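You operate a simulated robot arm through the tools that you are given. There is no shell and no other tool.

Carry out the task below with a simulated robot arm. There is one attempt and no reset: what you move stays moved.

JOB
Hoist the green motor onto the yellow cradle.
Fine: shut the hook latch before lifting; the hook stays in the eye, the chain eased.

It is judged by the outcome, as a careful person would: the job done as asked, and still so three seconds after it is handed in. It fails if anything else is knocked over, pushed out of place, dropped, spilled or broken.

ROBOT AND FRAMES
A 7-joint arm with a two-finger parallel gripper, fixed in place. Base frame: the origin is at the foot of the arm, x ahead of it, y to its left, z up. Lengths are in mm, angles in degrees, forces in N, time in s.
Its first joint turns from -166.0 to 166.0 degrees. Payload 4.4 kg.
The tool frame sits at the grasp point between the pads (the TCP): z along the fingers, y along the line on which they close. The tips reach 23 mm beyond it. Largest opening 94 mm; finger width 38, thickness 10; the body of the gripper, 54 by 96 mm, starts 39 mm behind the TCP.
Orientation is told as [roll, pitch, yaw] about the base's x, y, z axes, in that order, counted from this pose: with the fingers straight down and closing along the base's y, the tool's x points along the base's -x, its y along +y and its z along -z.

CONTROLS
- The arm moves only by the tool jog_arm. Its argument "motion" is a list of rows, each an object (a shift or turn left out is 0, a gripper value left out holds the last) with "slide": the shift along the tool's x, y, z in mm, a list of three; "rot": the turn, a rotation vector about the tool's x, y, z in degrees, a list of three; "fingers": the closure, from 0 (fully open) to 1 (shut). In form: [{"slide": [dx, dy, dz], "rot": [wx, wy, wz], "fingers": fingers}, ...]. A call has 1 to 20 rows; each row is the pose to reach, as a shift and turn from the pose commanded when the call began, along the tool's axes at that moment. Each row takes 0.2 s and may step no farther than 50 mm and 8.6 degrees from the row before; otherwise, or with a gripper value out of range, the whole call is refused. Where a pose cannot be reached the arm comes as near as it can. A force on the tool above 40 N (or 10 N above the force at the start of the call, whichever is more), or a blocked arm, ends the call early, and 0.2 s more pass. Each finger travels about 72 mm/s and halts on what it meets, pressing with about 22 N; the grip force reading is that of the motor and also rises with nothing between the fingers. The clock runs only during rows and for 0.2 s after the last one: add rows that repeat a pose to give the fingers time. It gives the time, the measured TCP pose, the force on the tool (base axes), the opening and the grip force at its end, in the units of the frame above (readings bear some noise), with the torque about the TCP (base axes, N m) and any sound that the robot's microphone picked up, and new pictures: "show" is both (left out), scene, wrist or none.
- Cameras (640 x 400 px; columns grow to the right, rows downward): "scene" is fixed at [42, -505.6, 1344.7]; the picture's right is [0.13, -0.99, 0.00], its down [-0.34, -0.04, -0.94] and it looks along [0.93, 0.12, -0.34] (base axes); focal length 214 px, centre (320, 200). "wrist" rides on the gripper at [86, 16, -74] in the tool frame; the picture's right is [-0.18, 0.98, 0.00], its down [-0.58, -0.11, -0.81] and it looks along [-0.79, -0.15, 0.59] (tool axes); focal length 243 px, centre (320, 200). There is no depth. A picture from a camera that has moved, and an enlarged one, comes with that camera's place and axes in the base frame and with its lens. The place of the scene camera against the robot may be out by one fixed shift of up to 12 mm in any direction.
- zoom(camera, box): a new picture of the part [left, top, right, bottom] of that camera's present view, enlarged. The clock stands still meanwhile.
- job_done(): hands the job in; it is judged then, once.

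Places have to be worked out from the pictures, the camera data and where the tool is seen. Open the gripper and draw the arm clear of the work before you hand the job in, unless the task says otherwise.

The tools are called after ">>>" as a command line: name --argument value ..., lists and objects as JSON in quotes. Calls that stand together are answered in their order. jog_arm: Moves the arm, as the interface text tells. Its arguments: {"type":"object","properties":{"motion":{"type":"array","items":{"type":"object","properties":{"slide":{"type":"array","items":{"type":"number"}},"rot":{"type":"array","items":{"type":"number"}},"fingers":{"type":"number"}}}},"show":{"type":"string","enum":["both","scene","wrist","none"]}},"required":["motion"]} The other tools are called the same way: zoom (camera, box) takes an enlarged picture of a part of a camera's view; job_done () hands the job in.

At the start:

```text
time: 0.0
eef_pos: [691.7, 466.4, 1437.3]
tcp_rot: [0.0, 0.0, 0.0]
ft_force: [-0.6, 1.2, 0.3]
wrist_torque: [-0.04, -0.01, -0.01]
grip_width: 93.8
grasp_force: 0.1
```

scene: 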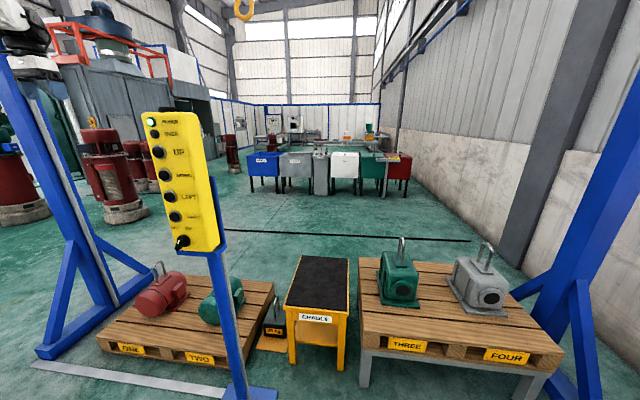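
wrist: 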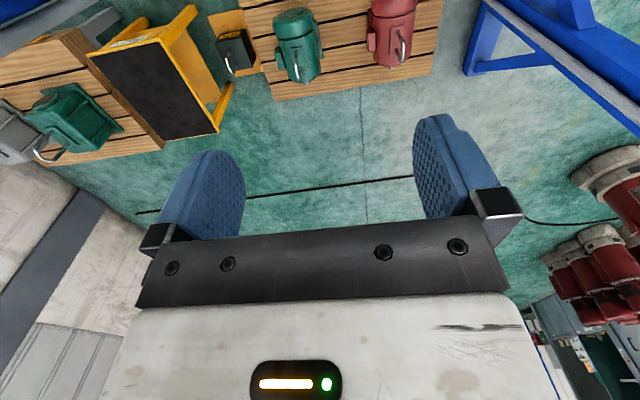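

I see a pendant control box with buttons, a gantry, four items on pallets and a yellow cradle. I'll look closely at each before moving.

>>> zoom --camera "scene" --box '[130, 100, 240, 260]'

>>> zoom --camera "scene" --box '[90, 240, 290, 380]'

>>> zoom --camera "scene" --box '[270, 230, 570, 380]'

>>> zoom --camera "scene" --box '[180, 0, 340, 100]'

>>> zoom --camera "scene" --box '[0, 0, 160, 100]'

>>> zoom --camera "wrist" --box '[0, 0, 440, 180]'

```text
2.50 times, centred on (185, 180) of scene
camera zoom: at [42.0, -505.6, 1344.7], right [0.13, -0.99, 0.0], down [-0.34, -0.04, -0.94], along [0.93, 0.12, -0.34], focal length 536 px, centre (658, 250)
```

zoom: 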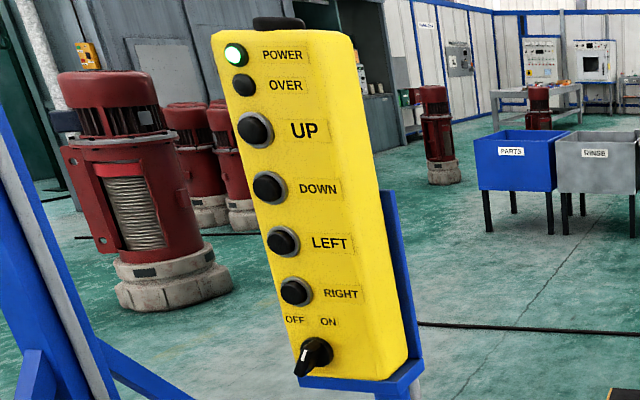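

```text
2.86 times, centred on (190, 310) of scene
camera zoom: at [42.0, -505.6, 1344.7], right [0.13, -0.99, 0.0], down [-0.34, -0.04, -0.94], along [0.93, 0.12, -0.34], focal length 613 px, centre (691, -114)
```

zoom: 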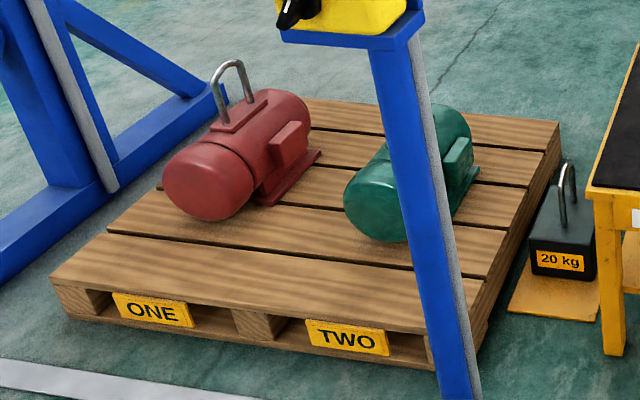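

```text
2.13 times, centred on (420, 305) of scene
camera zoom: at [42.0, -505.6, 1344.7], right [0.13, -0.99, 0.0], down [-0.34, -0.04, -0.94], along [0.93, 0.12, -0.34], focal length 458 px, centre (107, -24)
```

zoom: 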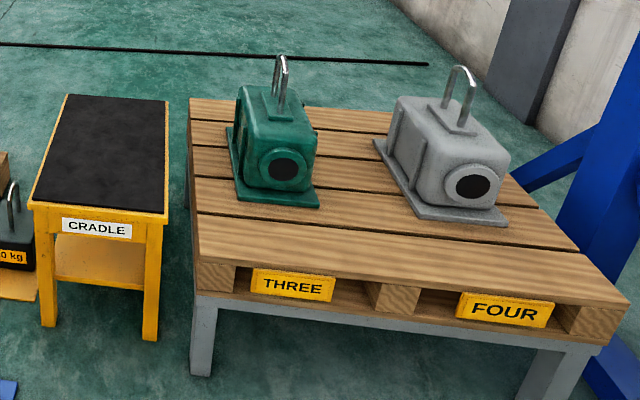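

```text
4.00 times, centred on (260, 50) of scene
camera zoom: at [42.0, -505.6, 1344.7], right [0.13, -0.99, 0.0], down [-0.34, -0.04, -0.94], along [0.93, 0.12, -0.34], focal length 858 px, centre (560, 800)
```

zoom: 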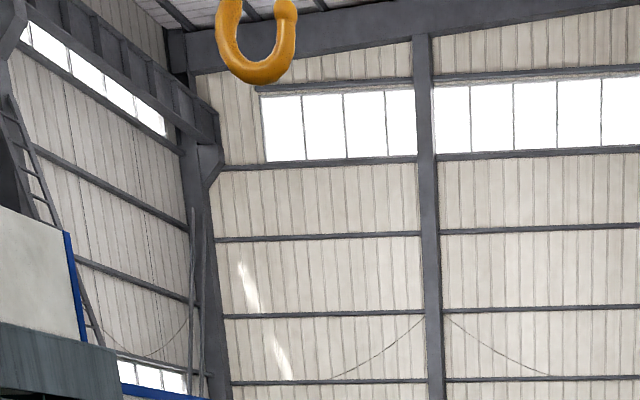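

```text
4.00 times, centred on (80, 50) of scene
camera zoom: at [42.0, -505.6, 1344.7], right [0.13, -0.99, 0.0], down [-0.34, -0.04, -0.94], along [0.93, 0.12, -0.34], focal length 858 px, centre (1280, 800)
```

zoom: 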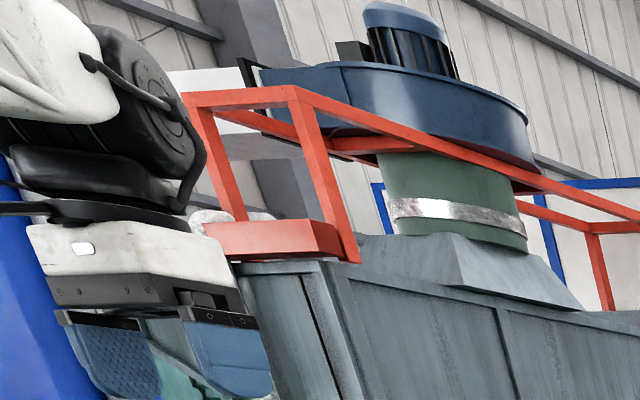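

```text
1.45 times, centred on (220, 90) of wrist
camera zoom: at [605.6, 482.6, 1511.9], right [0.18, 0.98, 0.0], down [0.58, -0.11, 0.81], along [0.79, -0.15, -0.59], focal length 353 px, centre (466, 360)
```

zoom: 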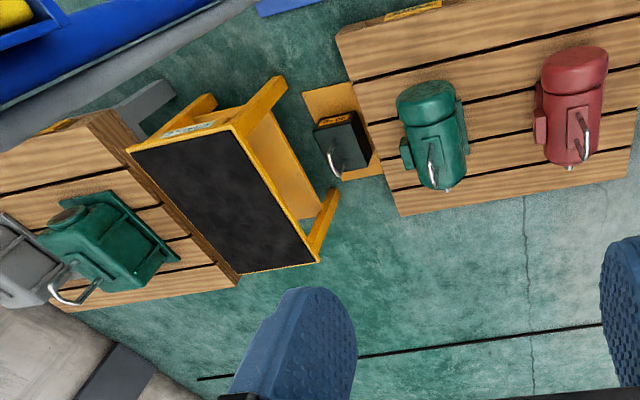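

The zoom appears to extend beyond the normal frame, so I'll try looking above the scene picture for the hook, and closer at the pendant switch and lamps.

>>> zoom --camera "scene" --box '[160, -160, 340, 40]'

>>> zoom --camera "scene" --box '[140, 100, 210, 144]'

>>> zoom --camera "scene" --box '[150, 210, 220, 254]'

>>> zoom --camera "wrist" --box '[-100, -150, 200, 40]'

```text
refused: -160 is not a number from 0 to 400
```

```text
9.09 times, centred on (175, 122) of scene
camera zoom: at [42.0, -505.6, 1344.7], right [0.13, -0.99, 0.0], down [-0.34, -0.04, -0.94], along [0.93, 0.12, -0.34], focal length 1950 px, centre (1638, 909)
```

zoom: 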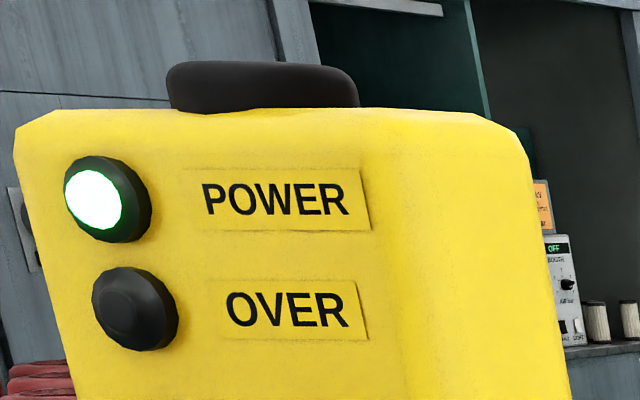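

```text
9.09 times, centred on (185, 232) of scene
camera zoom: at [42.0, -505.6, 1344.7], right [0.13, -0.99, 0.0], down [-0.34, -0.04, -0.94], along [0.93, 0.12, -0.34], focal length 1950 px, centre (1547, -91)
```

zoom: 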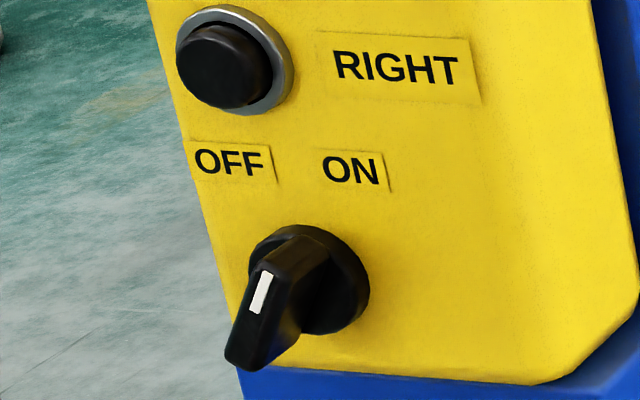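

```text
refused: -100 is not a number from 0 to 640
```

The POWER lamp is lit; the switch may point to OFF or ON. I'll use wide edge-centred zooms to see above the frame to the hook and beam.

>>> zoom --camera "scene" --box '[0, 0, 640, 1]'

>>> zoom --camera "scene" --box '[140, 0, 340, 1]'

>>> zoom --camera "wrist" --box '[0, 0, 640, 1]'

>>> zoom --camera "wrist" --box '[0, 0, 1, 400]'

>>> zoom --camera "scene" --box '[0, 0, 1, 400]'

```text
1.00 times, centred on (320, 0) of scene (not enlarged: the box is as wide or as high as the picture)
camera zoom: at [42.0, -505.6, 1344.7], right [0.13, -0.99, 0.0], down [-0.34, -0.04, -0.94], along [0.93, 0.12, -0.34], focal length 214 px, centre (320, 400)
```

zoom: 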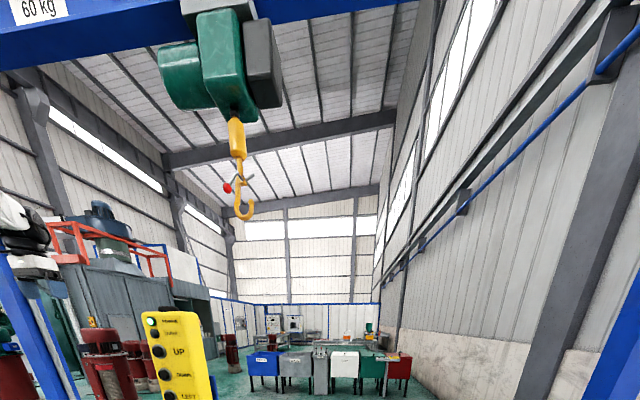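

```text
3.20 times, centred on (240, 0) of scene
camera zoom: at [42.0, -505.6, 1344.7], right [0.13, -0.99, 0.0], down [-0.34, -0.04, -0.94], along [0.93, 0.12, -0.34], focal length 686 px, centre (576, 838)
```

zoom: 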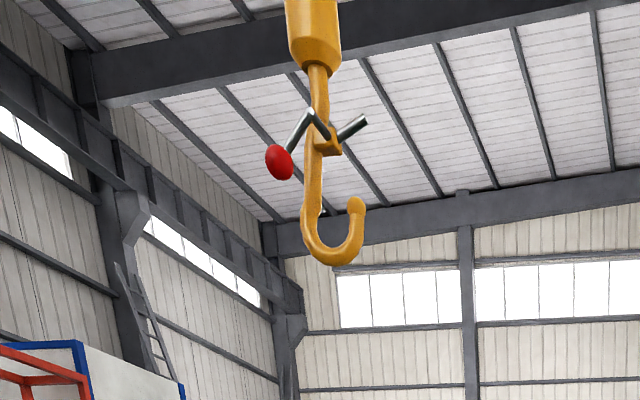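

```text
1.00 times, centred on (320, 0) of wrist (not enlarged: the box is as wide or as high as the picture)
camera zoom: at [605.6, 482.6, 1511.9], right [0.18, 0.98, 0.0], down [0.58, -0.11, 0.81], along [0.79, -0.15, -0.59], focal length 243 px, centre (320, 400)
```

zoom: 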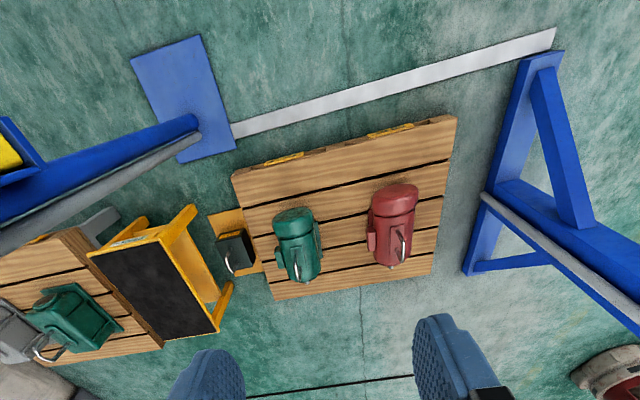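

```text
1.00 times, centred on (0, 200) of wrist (not enlarged: the box is as wide or as high as the picture)
camera zoom: at [605.6, 482.6, 1511.9], right [0.18, 0.98, 0.0], down [0.58, -0.11, 0.81], along [0.79, -0.15, -0.59], focal length 243 px, centre (640, 200)
```

zoom: 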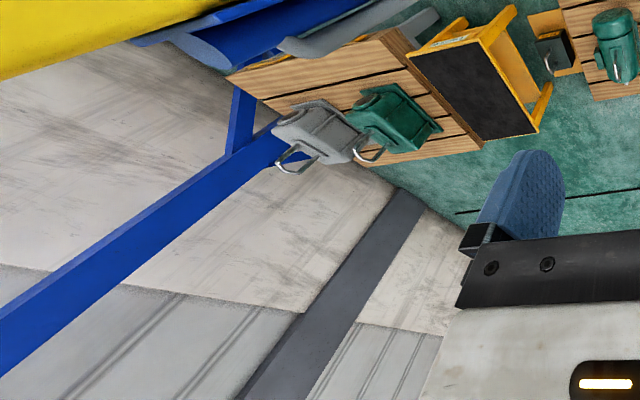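

```text
1.00 times, centred on (0, 200) of scene (not enlarged: the box is as wide or as high as the picture)
camera zoom: at [42.0, -505.6, 1344.7], right [0.13, -0.99, 0.0], down [-0.34, -0.04, -0.94], along [0.93, 0.12, -0.34], focal length 214 px, centre (640, 200)
```

zoom: 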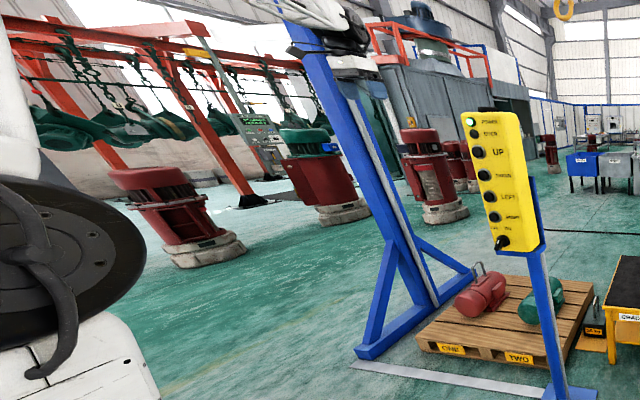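

The hook hangs high from a "60 kg" trolley with its latch open (red ball on the left, mouth to the right), and the green motor with its terminal box sits on pallet TWO; the pendant faces me around (530,-40,1280). I'll start bringing the arm back and tilting the tool forward so I can view the pendant.

>>> jog_arm --motion '[{"slide": [35, -30, 10], "rot": [0, -8, 0], "fingers": 1}, {"slide": [70, -60, 20], "rot": [0, -16, 0], "fingers": 1}, {"slide": [105, -90, 30], "rot": [0, -24, 0], "fingers": 1}, {"slide": [140, -120, 40], "rot": [0, -32, 0], "fingers": 1}, {"slide": [175, -150, 50], "rot": [0, -40, 0], "fingers": 1}]'

```text
time: 1.2
eef_pos: [517.9, 317.3, 1386.5]
tcp_rot: [0.0, -40.1, 0.1]
ft_force: [0.4, -0.5, -0.1]
wrist_torque: [0.0, -0.01, -0.01]
grip_width: 0.0
grasp_force: 21.8
camera wrist: at [403.3, 332.5, 1387.8], right [0.14, 0.98, 0.12], down [-0.07, -0.11, 0.99], along [0.99, -0.15, 0.06], focal length 243 px, centre (320, 200)
```

scene: 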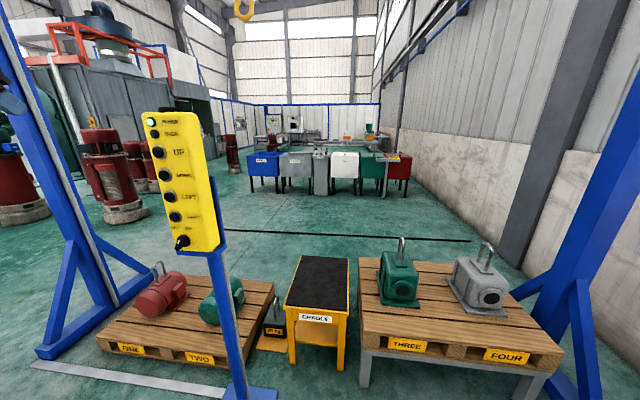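
wrist: 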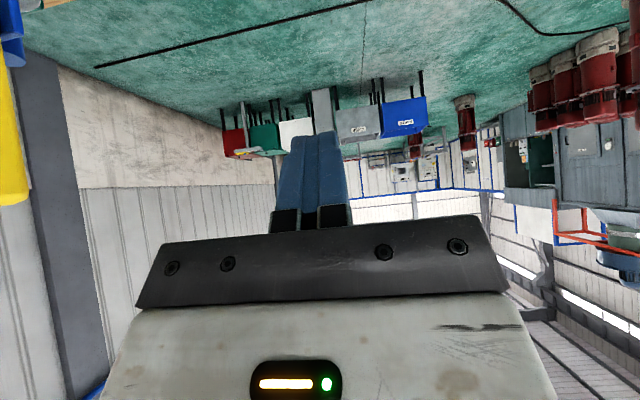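

The pendant is at the left edge of the wrist view. I'll look further left to triangulate it.

>>> zoom --camera "wrist" --box '[0, 0, 1, 400]'

>>> zoom --camera "wrist" --box '[300, 399, 400, 400]'

>>> zoom --camera "scene" --box '[0, 0, 1, 400]'

```text
1.00 times, centred on (0, 200) of wrist (not enlarged: the box is as wide or as high as the picture)
camera zoom: at [403.3, 332.5, 1387.8], right [0.14, 0.98, 0.12], down [-0.07, -0.11, 0.99], along [0.99, -0.15, 0.06], focal length 243 px, centre (640, 200)
```

zoom: 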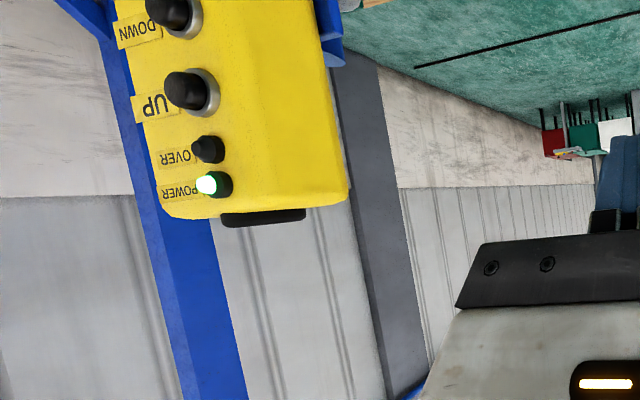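

```text
6.40 times, centred on (350, 400) of wrist
camera zoom: at [403.3, 332.5, 1387.8], right [0.14, 0.98, 0.12], down [-0.07, -0.11, 0.99], along [0.99, -0.15, 0.06], focal length 1553 px, centre (128, -1077)
```

zoom: 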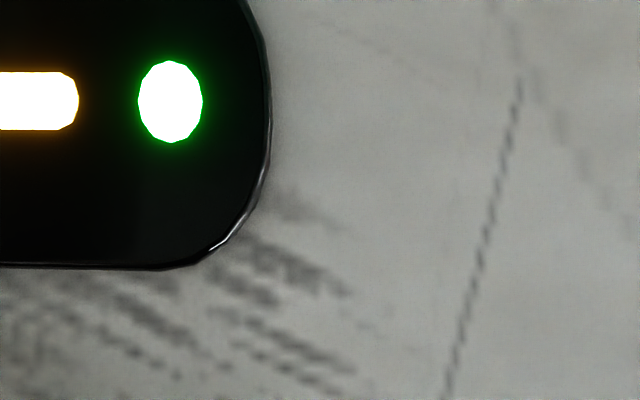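

```text
1.00 times, centred on (0, 200) of scene (not enlarged: the box is as wide or as high as the picture)
camera zoom: at [42.0, -505.6, 1344.7], right [0.13, -0.99, 0.0], down [-0.34, -0.04, -0.94], along [0.93, 0.12, -0.34], focal length 214 px, centre (640, 200)
```

zoom: 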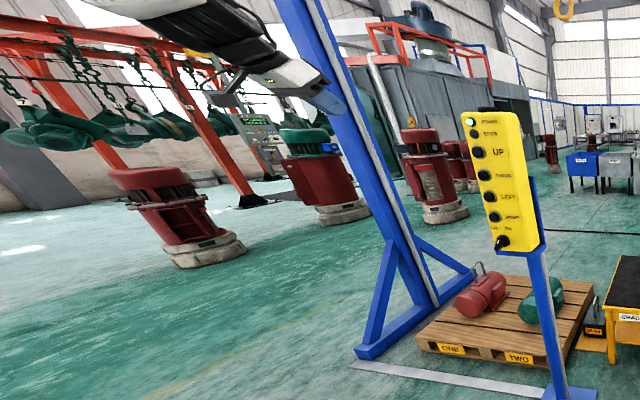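

Triangulation puts the UP button cap near (538,-25,1274) and the POWER lamp near (544,-20,1346), facing −x. Now I back off and level the tool to point along +x, still to the left of the pendant.

>>> jog_arm --motion '[{"slide": [24, -28, -2], "rot": [0, -8.3, 0]}, {"slide": [49, -56, -3], "rot": [0, -16.6, 0]}, {"slide": [73, -84, -5], "rot": [0, -25, 0]}, {"slide": [97, -112, -7], "rot": [0, -33.3, 0]}, {"slide": [122, -140, -8], "rot": [0, -41.6, 0]}, {"slide": [146, -167, -10], "rot": [0, -50, 0]}]'

```text
time: 2.6
eef_pos: [403.5, 151.8, 1295.6]
tcp_rot: [-41.6, -89.3, 41.7]
ft_force: [-4.2, -1.9, 2.0]
wrist_torque: [0.0, 0.16, 0.11]
grip_width: 0.3
grasp_force: 21.8
camera wrist: at [327.5, 166.5, 1209.9], right [0.0, 0.98, 0.18], down [-0.8, -0.11, 0.59], along [0.6, -0.14, 0.79], focal length 243 px, centre (320, 200)
```

scene: 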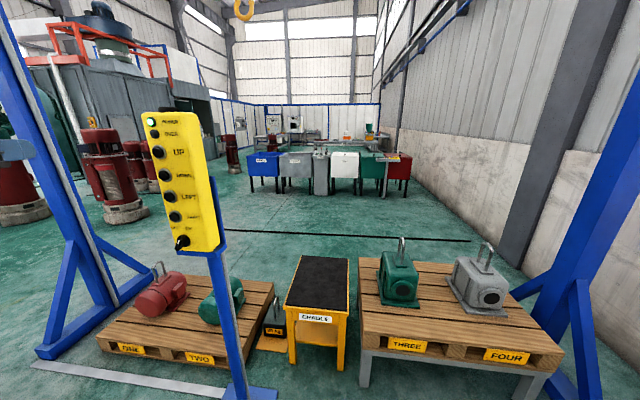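
wrist: 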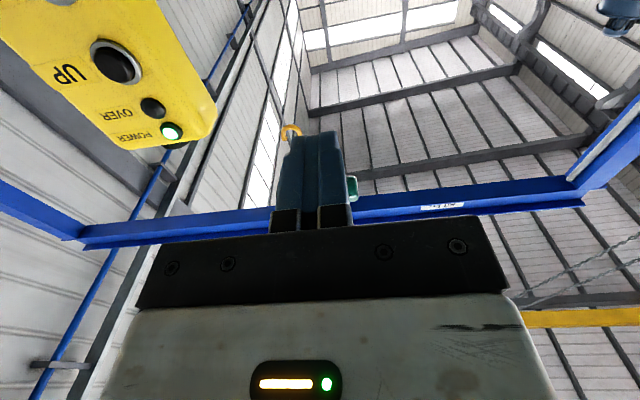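

The pose is good and the view shows the beam, trolley and hook. I'll zoom to refine the pendant and hook positions.

>>> zoom --camera "wrist" --box '[0, 0, 240, 150]'

>>> zoom --camera "wrist" --box '[220, 80, 480, 240]'

>>> zoom --camera "wrist" --box '[0, 0, 300, 1]'

```text
2.67 times, centred on (120, 75) of wrist
camera zoom: at [327.5, 166.5, 1209.9], right [0.0, 0.98, 0.18], down [-0.8, -0.11, 0.59], along [0.6, -0.14, 0.79], focal length 647 px, centre (853, 533)
```

zoom: 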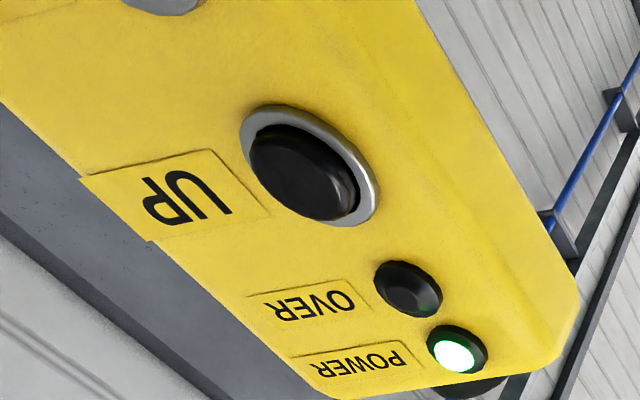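

```text
2.46 times, centred on (350, 160) of wrist
camera zoom: at [327.5, 166.5, 1209.9], right [0.0, 0.98, 0.18], down [-0.8, -0.11, 0.59], along [0.6, -0.14, 0.79], focal length 597 px, centre (246, 298)
```

zoom: 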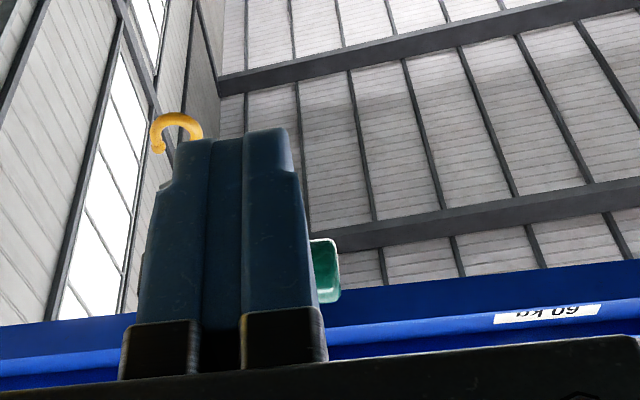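

```text
2.13 times, centred on (150, 0) of wrist
camera zoom: at [327.5, 166.5, 1209.9], right [0.0, 0.98, 0.18], down [-0.8, -0.11, 0.59], along [0.6, -0.14, 0.79], focal length 518 px, centre (683, 626)
```

zoom: 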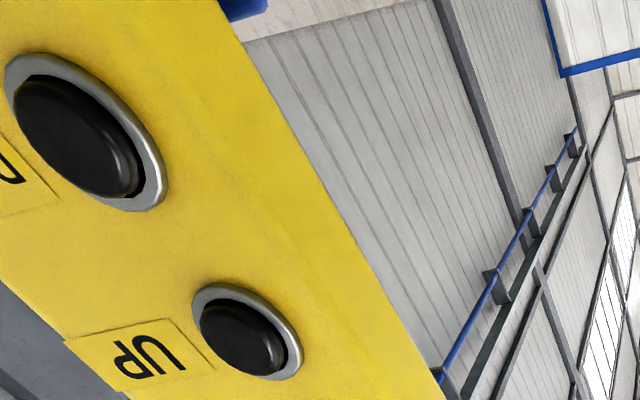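

Buttons refined: caps near x≈540, y≈-26 with UP z≈1274, DOWN 1213, LEFT 1152, RIGHT 1092; the hook is at about (1115,-46,1770) and the motor eye near (1115,277,340). Before touching anything, I'll check whether the arm can reach down toward the eye (to shut the latch later) by extending through free air on the left of the pendant.

>>> jog_arm --motion '[{"slide": [16, 28, 33], "rot": [0, 7.5, 0]}, {"slide": [32, 56, 66], "rot": [0, 15, 0]}, {"slide": [48, 84, 98], "rot": [0, 22.5, 0]}, {"slide": [64, 112, 131], "rot": [0, 30, 0]}, {"slide": [80, 140, 164], "rot": [0, 37.5, 0]}, {"slide": [96, 168, 197], "rot": [0, 45, 0]}, {"slide": [129, 168, 230], "rot": [0, 45, 0]}, {"slide": [163, 168, 263], "rot": [0, 45, 0]}, {"slide": [196, 168, 297], "rot": [0, 45, 0]}, {"slide": [229, 168, 330], "rot": [0, 45, 0]}, {"slide": [263, 168, 363], "rot": [0, 45, 0]}, {"slide": [296, 168, 397], "rot": [0, 45, 0]}, {"slide": [329, 168, 422], "rot": [0, 45, 0]}, {"slide": [363, 168, 447], "rot": [0, 45, 0]}, {"slide": [396, 168, 472], "rot": [0, 45, 0]}, {"slide": [429, 168, 497], "rot": [0, 45, 0]}, {"slide": [463, 168, 522], "rot": [0, 45, 0]}, {"slide": [496, 168, 547], "rot": [0, 45, 0]}]'

```text
time: 6.4
eef_pos: [948.1, 318.8, 804.6]
tcp_rot: [0.0, -45.1, 0.1]
ft_force: [0.1, -1.1, 2.4]
wrist_torque: [0.0, 0.05, 0.02]
grip_width: 0.0
grasp_force: 22.0
camera wrist: at [834.3, 334.1, 796.5], right [0.13, 0.98, 0.13], down [-0.16, -0.11, 0.98], along [0.98, -0.15, 0.14], focal length 243 px, centre (320, 200)
```

scene: 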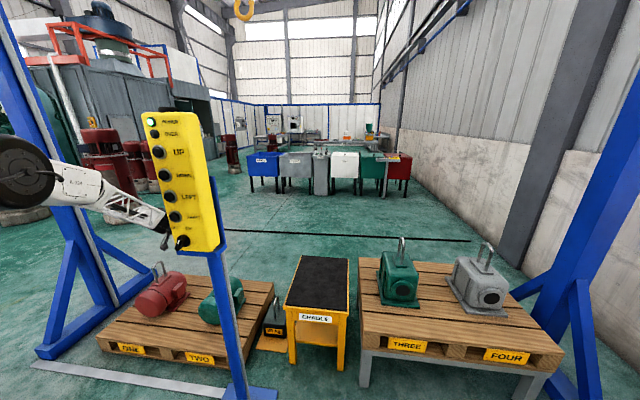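
wrist: 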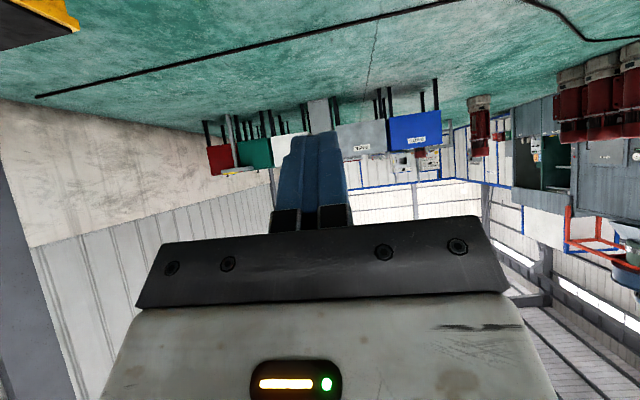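

The arm reached (948,319,805), much farther than feared. I'll probe a bit lower and farther, still well above the motor (eye top about z 340–400).

>>> jog_arm --motion '[{"slide": [14, 2, 42], "rot": [0, 0, 0]}, {"slide": [28, 4, 85], "rot": [0, 0, 0]}, {"slide": [42, 6, 127], "rot": [0, 0, 0]}, {"slide": [57, 8, 170], "rot": [0, 0, 0]}, {"slide": [71, 10, 212], "rot": [0, 0, 0]}]'

>>> zoom --camera "wrist" --box '[0, 0, 640, 1]'

```text
time: 7.6
eef_pos: [1045.0, 327.4, 606.5]
tcp_rot: [0.0, -45.0, -0.1]
ft_force: [0.9, -0.5, 1.0]
wrist_torque: [0.0, 0.07, -0.02]
grip_width: 0.0
grasp_force: 22.0
camera wrist: at [932.5, 342.6, 597.3], right [0.13, 0.98, 0.13], down [-0.16, -0.11, 0.98], along [0.98, -0.15, 0.14], focal length 243 px, centre (320, 200)
```

scene: 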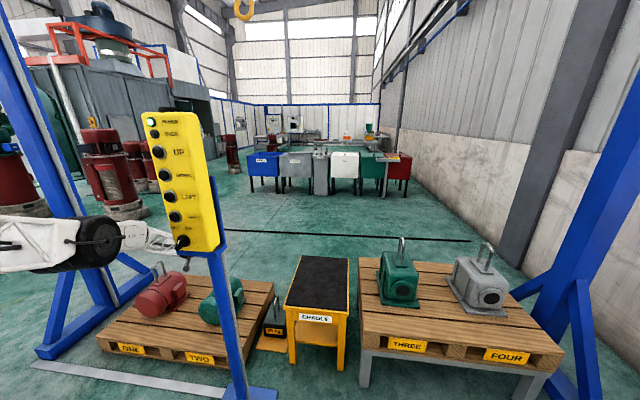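
wrist: 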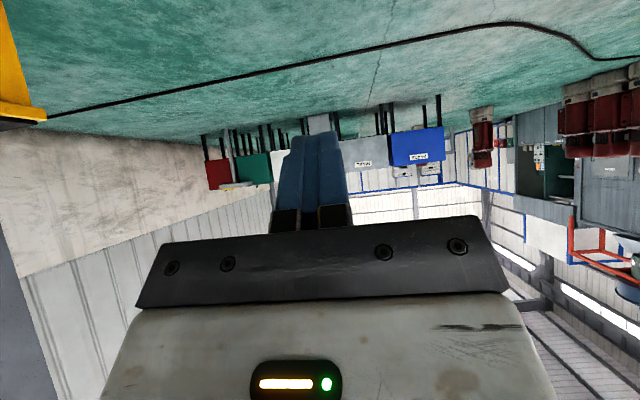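

```text
1.00 times, centred on (320, 0) of wrist (not enlarged: the box is as wide or as high as the picture)
camera zoom: at [932.5, 342.6, 597.3], right [0.13, 0.98, 0.13], down [-0.16, -0.11, 0.98], along [0.98, -0.15, 0.14], focal length 243 px, centre (320, 400)
```

zoom: 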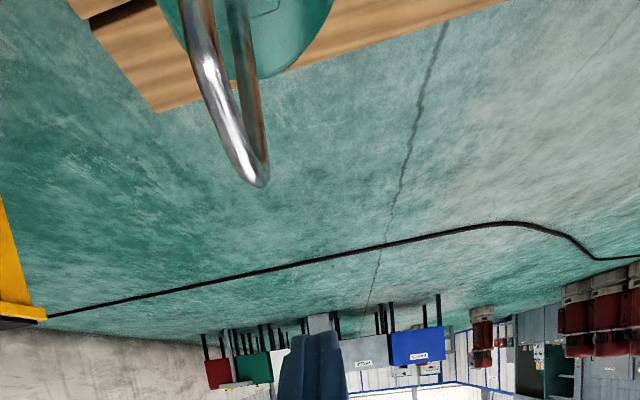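

The arm reaches the motor area comfortably and the eye loop lies in the x–z plane near (1120–1137,285,450). I'll back up with the tool down to get a proper look at the motor and eye before working the pendant.

>>> jog_arm --motion '[{"slide": [5, 16, -39], "rot": [0, 7.5, 0]}, {"slide": [10, 31, -78], "rot": [0, 15, 0]}, {"slide": [15, 47, -116], "rot": [0, 22.5, 0]}, {"slide": [19, 62, -155], "rot": [0, 30, 0]}, {"slide": [24, 78, -194], "rot": [0, 37.5, 0]}, {"slide": [29, 93, -233], "rot": [0, 45, 0]}]'

>>> zoom --camera "wrist" --box '[0, 0, 640, 1]'

>>> zoom --camera "wrist" --box '[120, 0, 360, 150]'

```text
time: 9.0
eef_pos: [861.0, 421.3, 747.3]
tcp_rot: [-0.1, 0.1, 0.0]
ft_force: [-0.2, -0.4, -1.2]
wrist_torque: [0.01, -0.04, -0.01]
grip_width: 0.2
grasp_force: 22.1
camera wrist: at [774.6, 437.4, 822.7], right [0.18, 0.98, 0.0], down [0.58, -0.11, 0.81], along [0.79, -0.15, -0.59], focal length 243 px, centre (320, 200)
```

scene: 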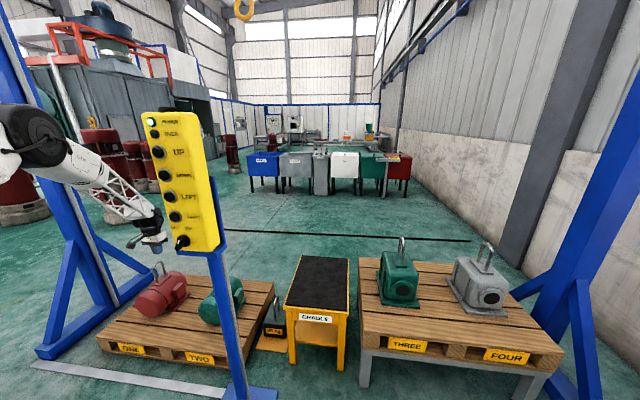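
wrist: 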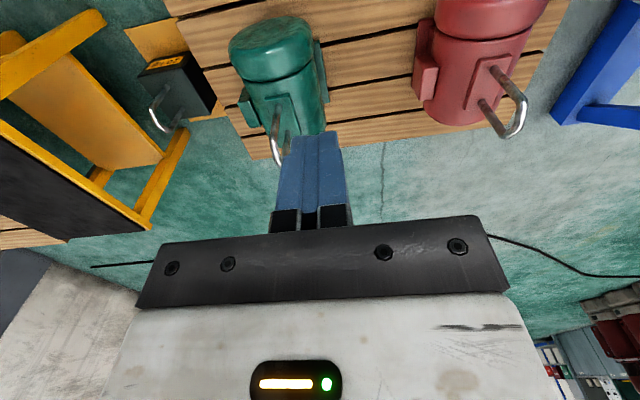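

```text
1.00 times, centred on (320, 0) of wrist (not enlarged: the box is as wide or as high as the picture)
camera zoom: at [774.6, 437.4, 822.7], right [0.18, 0.98, 0.0], down [0.58, -0.11, 0.81], along [0.79, -0.15, -0.59], focal length 243 px, centre (320, 400)
```

zoom: 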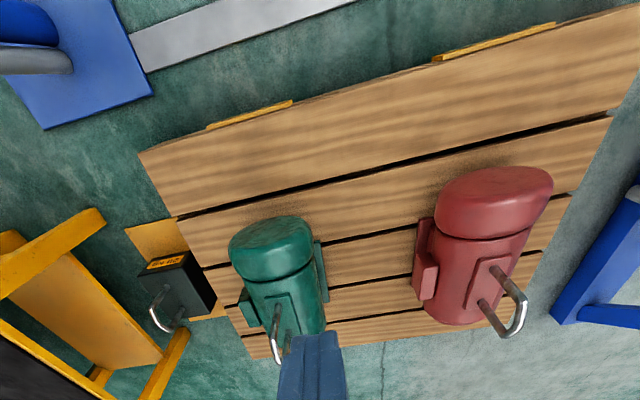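

```text
2.67 times, centred on (240, 75) of wrist
camera zoom: at [774.6, 437.4, 822.7], right [0.18, 0.98, 0.0], down [0.58, -0.11, 0.81], along [0.79, -0.15, -0.59], focal length 647 px, centre (533, 533)
```

zoom: 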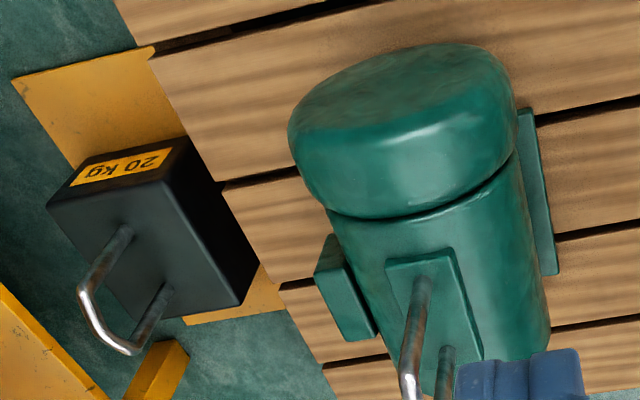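

Clear view of the green motor with its lifting eye on top. I'll zoom in on the eye for accurate coordinates.

>>> zoom --camera "wrist" --box '[220, 80, 348, 160]'

>>> zoom --camera "scene" --box '[130, 250, 260, 331]'

```text
5.00 times, centred on (284, 120) of wrist
camera zoom: at [774.6, 437.4, 822.7], right [0.18, 0.98, 0.0], down [0.58, -0.11, 0.81], along [0.79, -0.15, -0.59], focal length 1213 px, centre (500, 600)
```

zoom: 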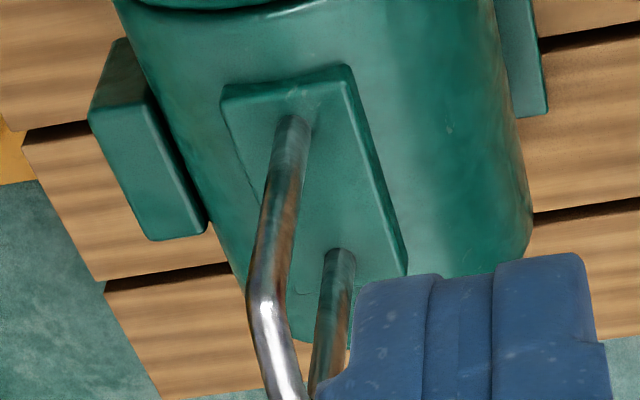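

```text
4.92 times, centred on (195, 290) of scene
camera zoom: at [42.0, -505.6, 1344.7], right [0.13, -0.99, 0.0], down [-0.34, -0.04, -0.94], along [0.93, 0.12, -0.34], focal length 1056 px, centre (935, -246)
```

zoom: 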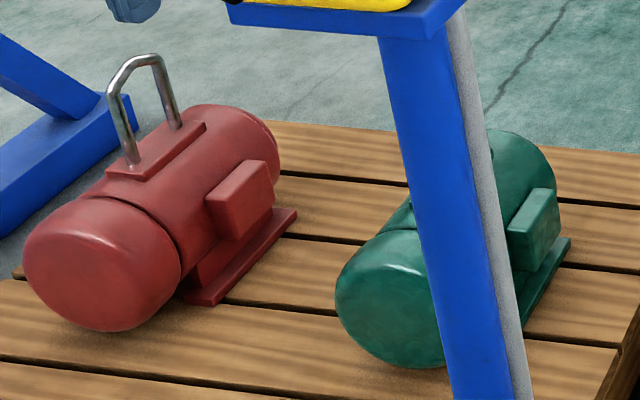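

Eye bar sits about x 1083–1151, y≈282, z≈443, with leg bases near z≈310 — plenty of room for the hook. Now I go back to the pendant, stopping left of it with the tool pointing +x.

>>> jog_arm --motion '[{"slide": [26, -10, -35], "rot": [0, -7.5, 0]}, {"slide": [52, -20, -71], "rot": [0, -15, 0]}, {"slide": [78, -30, -106], "rot": [0, -22.5, 0]}, {"slide": [104, -40, -141], "rot": [0, -30, 0]}, {"slide": [131, -50, -177], "rot": [0, -37.5, 0]}, {"slide": [157, -61, -212], "rot": [0, -45, 0]}, {"slide": [183, -71, -247], "rot": [0, -52.5, 0]}, {"slide": [209, -81, -282], "rot": [0, -60, 0]}, {"slide": [235, -91, -318], "rot": [0, -67.5, 0]}, {"slide": [261, -101, -353], "rot": [0, -75, 0]}, {"slide": [291, -129, -363], "rot": [0, -77.5, 0]}, {"slide": [321, -158, -373], "rot": [0, -80, 0]}, {"slide": [351, -186, -383], "rot": [0, -82.5, 0]}, {"slide": [381, -214, -393], "rot": [0, -85, 0]}, {"slide": [411, -243, -403], "rot": [0, -87.5, 0]}, {"slide": [441, -271, -413], "rot": [0, -90, 0]}]'

```text
time: 12.4
eef_pos: [417.5, 148.9, 1161.0]
tcp_rot: [167.5, -89.8, -167.5]
ft_force: [0.6, -0.5, -0.3]
wrist_torque: [0.01, -0.01, -0.01]
grip_width: 0.0
grasp_force: 22.2
camera wrist: at [343.4, 164.9, 1074.7], right [0.0, 0.98, 0.18], down [-0.81, -0.11, 0.58], along [0.59, -0.15, 0.79], focal length 243 px, centre (320, 200)
```

scene: 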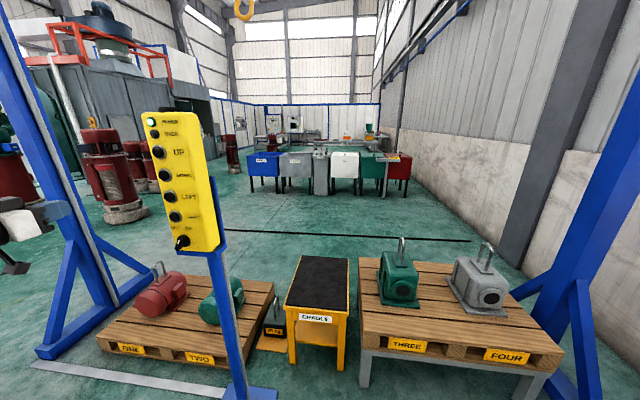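
wrist: 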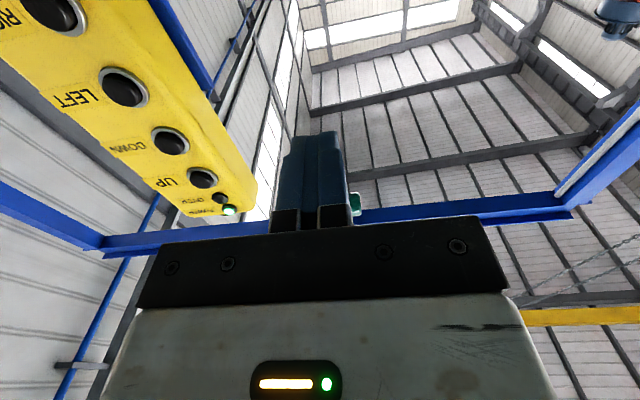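

Refined from this view: caps at y≈-25, UP 1275, DOWN 1215, LEFT 1155, RIGHT 1095, ring face x≈548. I'll slide over in front of LEFT, keeping well back.

>>> jog_arm --motion '[{"slide": [2, -44, 10]}, {"slide": [3, -87, 20]}, {"slide": [5, -131, 30]}, {"slide": [6, -174, 40]}, {"slide": [6, -174, 40]}]'

>>> zoom --camera "scene" --box '[60, 100, 260, 225]'

```text
time: 13.6
eef_pos: [450.0, 19.8, 1158.7]
tcp_rot: [-25.3, -89.9, 24.9]
ft_force: [0.1, 0.4, 0.4]
wrist_torque: [-0.01, 0.0, 0.0]
grip_width: 0.0
grasp_force: 21.4
out of reach, approached as far as the arm can: row 4, 5
camera wrist: at [374.9, 35.6, 1072.3], right [0.01, 0.98, 0.18], down [-0.81, -0.1, 0.58], along [0.59, -0.15, 0.79], focal length 243 px, centre (320, 200)
```

scene: 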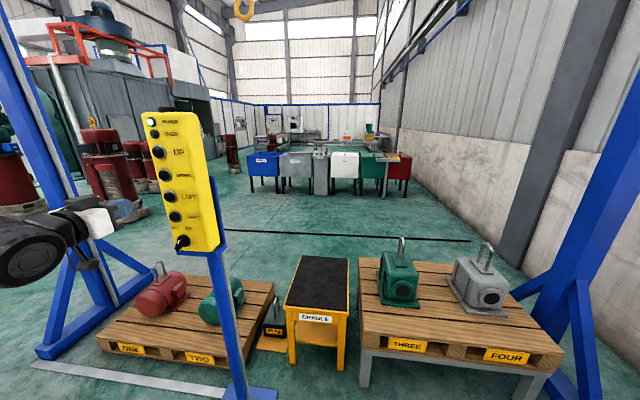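
wrist: 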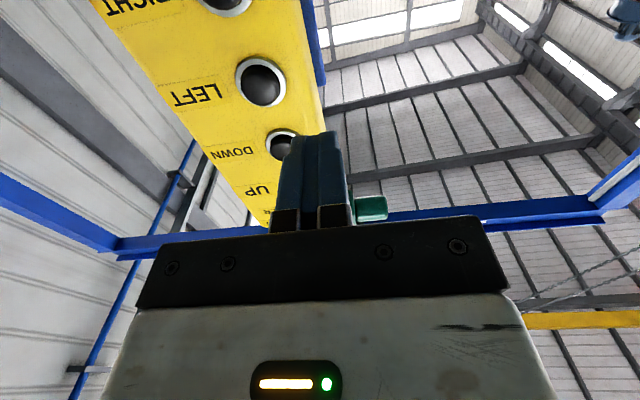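

```text
3.20 times, centred on (160, 162) of scene
camera zoom: at [42.0, -505.6, 1344.7], right [0.13, -0.99, 0.0], down [-0.34, -0.04, -0.94], along [0.93, 0.12, -0.34], focal length 686 px, centre (832, 320)
```

zoom: 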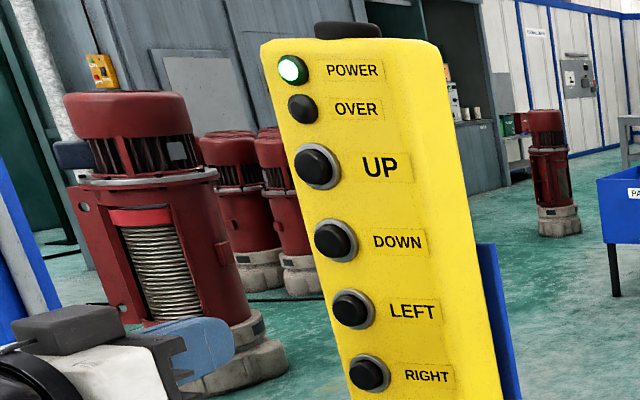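

The arm stopped at y≈20 (a joint limit at this short radius). I'll try a bit farther forward, where contact happens anyway, still short of the button caps.

>>> jog_arm --motion '[{"slide": [0, 0, 15]}, {"slide": [0, 0, 30]}, {"slide": [0, 0, 30]}]'

```text
time: 14.4
eef_pos: [479.7, 22.6, 1158.3]
tcp_rot: [-23.5, -89.9, 23.3]
ft_force: [0.0, 0.0, 0.1]
wrist_torque: [-0.01, -0.04, -0.02]
grip_width: 0.1
grasp_force: 22.2
camera wrist: at [404.7, 38.2, 1072.8], right [0.01, 0.98, 0.18], down [-0.81, -0.1, 0.58], along [0.59, -0.15, 0.79], focal length 243 px, centre (320, 200)
```

scene: 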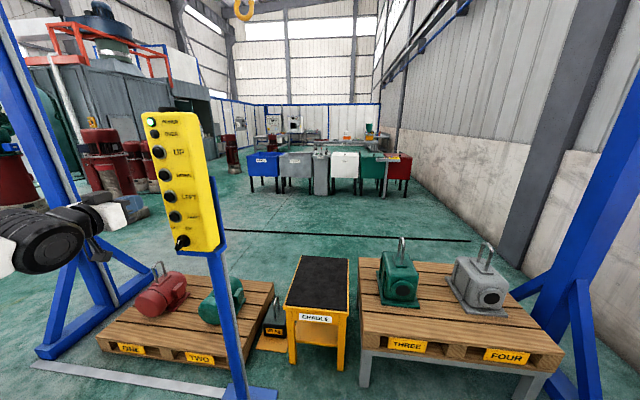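
wrist: 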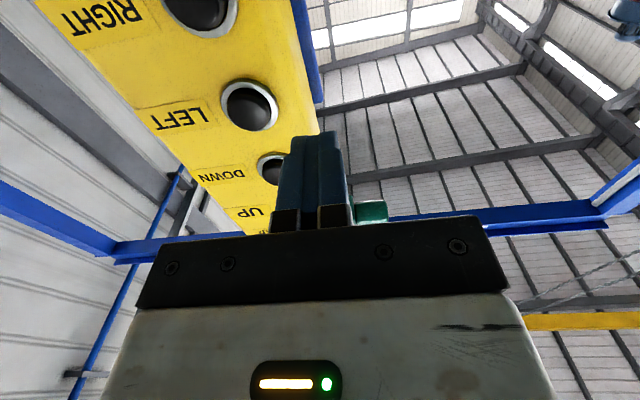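

Forward motion was fine, so I'll yaw the tool ~20° toward the pendant (tip toward −y) while shifting slightly, which should ease the joint limit.

>>> jog_arm --motion '[{"slide": [1, -6, -2], "rot": [7, 0, 0]}, {"slide": [2, -12, -4], "rot": [14, 0, 0]}, {"slide": [3, -18, -5], "rot": [20, 0, 0]}, {"slide": [3, -18, -5], "rot": [20, 0, 0]}]'

```text
time: 15.4
eef_pos: [474.8, 0.6, 1156.2]
tcp_rot: [-61.9, -89.9, 41.9]
ft_force: [-0.6, 0.2, -0.2]
wrist_torque: [0.0, -0.01, 0.04]
grip_width: 0.1
grasp_force: 21.6
camera wrist: at [409.5, 42.2, 1069.9], right [0.34, 0.92, 0.18], down [-0.79, 0.17, 0.58], along [0.51, -0.34, 0.79], focal length 243 px, centre (320, 200)
```

scene: 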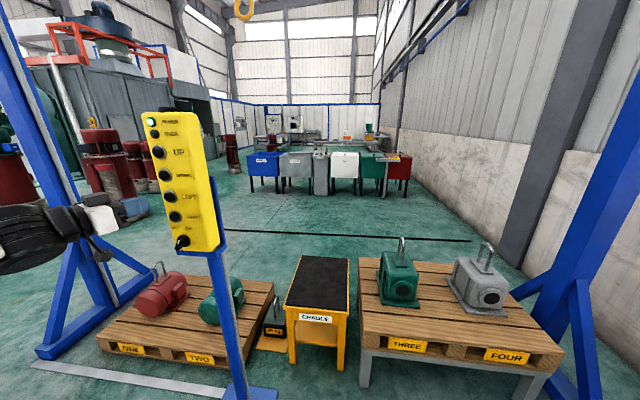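
wrist: 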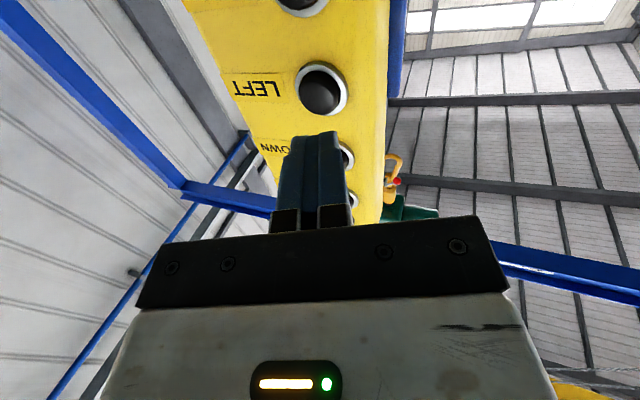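

The LEFT ring is now measured at about (548,-23,1153) and the tool axis points right at it; the hook and red ball are visible beyond. I'll advance to just short of the cap.

>>> jog_arm --motion '[{"slide": [1, 0, 16]}, {"slide": [2, 0, 32]}, {"slide": [2, 0, 32]}]' --show "wrist"

>>> zoom --camera "scene" --box '[80, 140, 240, 240]'

```text
time: 16.2
eef_pos: [504.2, -9.6, 1154.2]
tcp_rot: [-109.9, -89.9, 89.9]
ft_force: [0.3, -0.3, 0.9]
wrist_torque: [0.02, 0.01, 0.01]
grip_width: 0.0
grasp_force: 22.2
camera wrist: at [439.4, 30.8, 1067.7], right [0.34, 0.92, 0.18], down [-0.79, 0.17, 0.58], along [0.51, -0.34, 0.79], focal length 243 px, centre (320, 200)
```

wrist: 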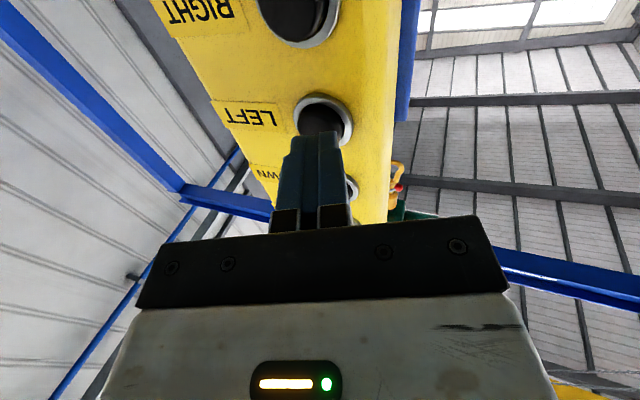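

```text
4.00 times, centred on (160, 190) of scene
camera zoom: at [42.0, -505.6, 1344.7], right [0.13, -0.99, 0.0], down [-0.34, -0.04, -0.94], along [0.93, 0.12, -0.34], focal length 858 px, centre (960, 240)
```

zoom: 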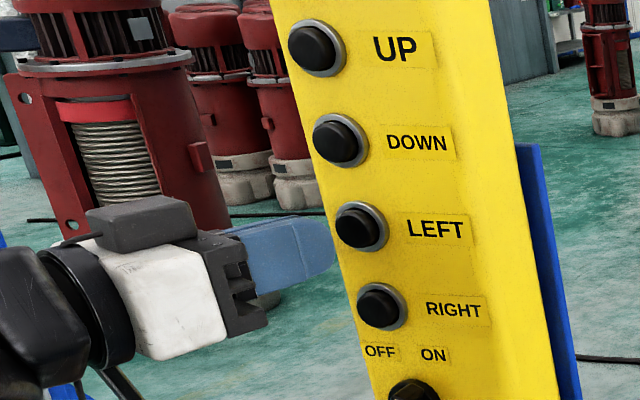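

Tip is about 10 mm from the LEFT cap. I'll do a short gentle pulse (advance ~14 mm, hold briefly, retract) and see what moves.

>>> jog_arm --motion '[{"slide": [0, 0, 8]}, {"slide": [0, 0, 12]}, {"slide": [0, 0, 14]}, {"slide": [0, 0, 14]}, {"slide": [0, 0, 2]}, {"slide": [0, 0, 0]}]' --show "scene"

>>> zoom --camera "scene" --box '[140, 0, 340, 1]'

```text
time: 17.6
eef_pos: [504.5, -9.9, 1153.5]
tcp_rot: [-67.9, -90.0, 47.9]
ft_force: [-0.1, -0.4, 0.0]
wrist_torque: [0.0, -0.02, -0.02]
grip_width: 0.0
grasp_force: 21.8
```

scene: 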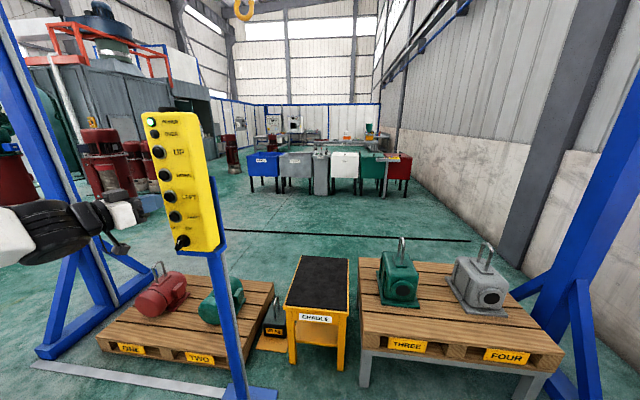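

```text
3.20 times, centred on (240, 0) of scene
camera zoom: at [42.0, -505.6, 1344.7], right [0.13, -0.99, 0.0], down [-0.34, -0.04, -0.94], along [0.93, 0.12, -0.34], focal length 686 px, centre (576, 838)
```

zoom: 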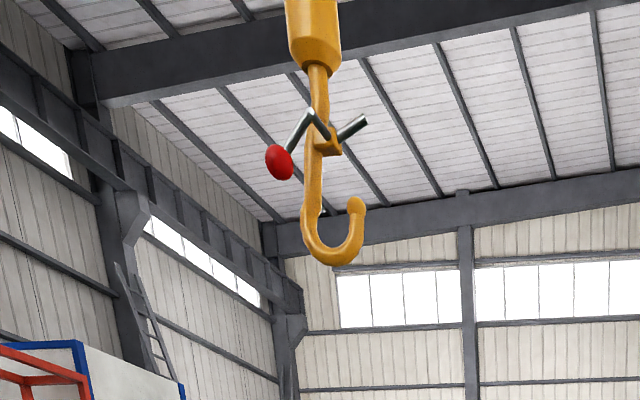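

No movement yet. I'll advance and stay, reading contact force, then go deeper in small steps.

>>> jog_arm --motion '[{"slide": [0, 0, 10]}, {"slide": [0, 0, 15]}, {"slide": [0, 0, 15]}]' --show "wrist"

>>> zoom --camera "scene" --box '[140, 165, 220, 215]'

```text
time: 18.4
eef_pos: [519.9, -14.6, 1154.0]
tcp_rot: [-90.9, -90.1, 70.9]
ft_force: [-1.4, 1.0, -0.3]
wrist_torque: [0.0, -0.02, 0.06]
grip_width: 0.0
grasp_force: 22.3
camera wrist: at [454.3, 25.6, 1068.4], right [0.34, 0.92, 0.18], down [-0.79, 0.17, 0.58], along [0.51, -0.34, 0.79], focal length 243 px, centre (320, 200)
```

wrist: 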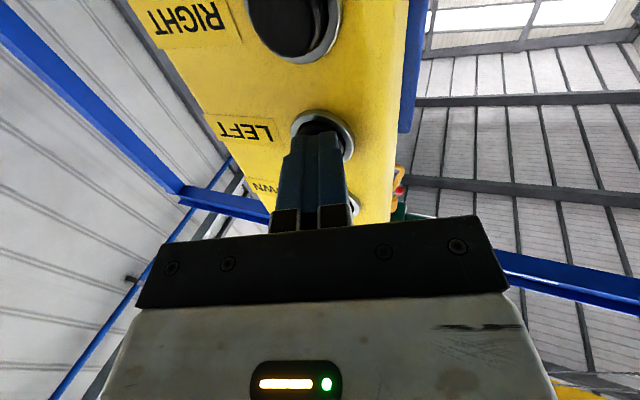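

```text
8.00 times, centred on (180, 190) of scene
camera zoom: at [42.0, -505.6, 1344.7], right [0.13, -0.99, 0.0], down [-0.34, -0.04, -0.94], along [0.93, 0.12, -0.34], focal length 1716 px, centre (1440, 280)
```

zoom: 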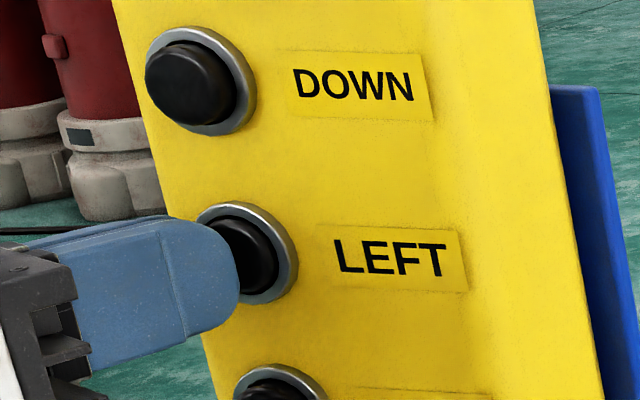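

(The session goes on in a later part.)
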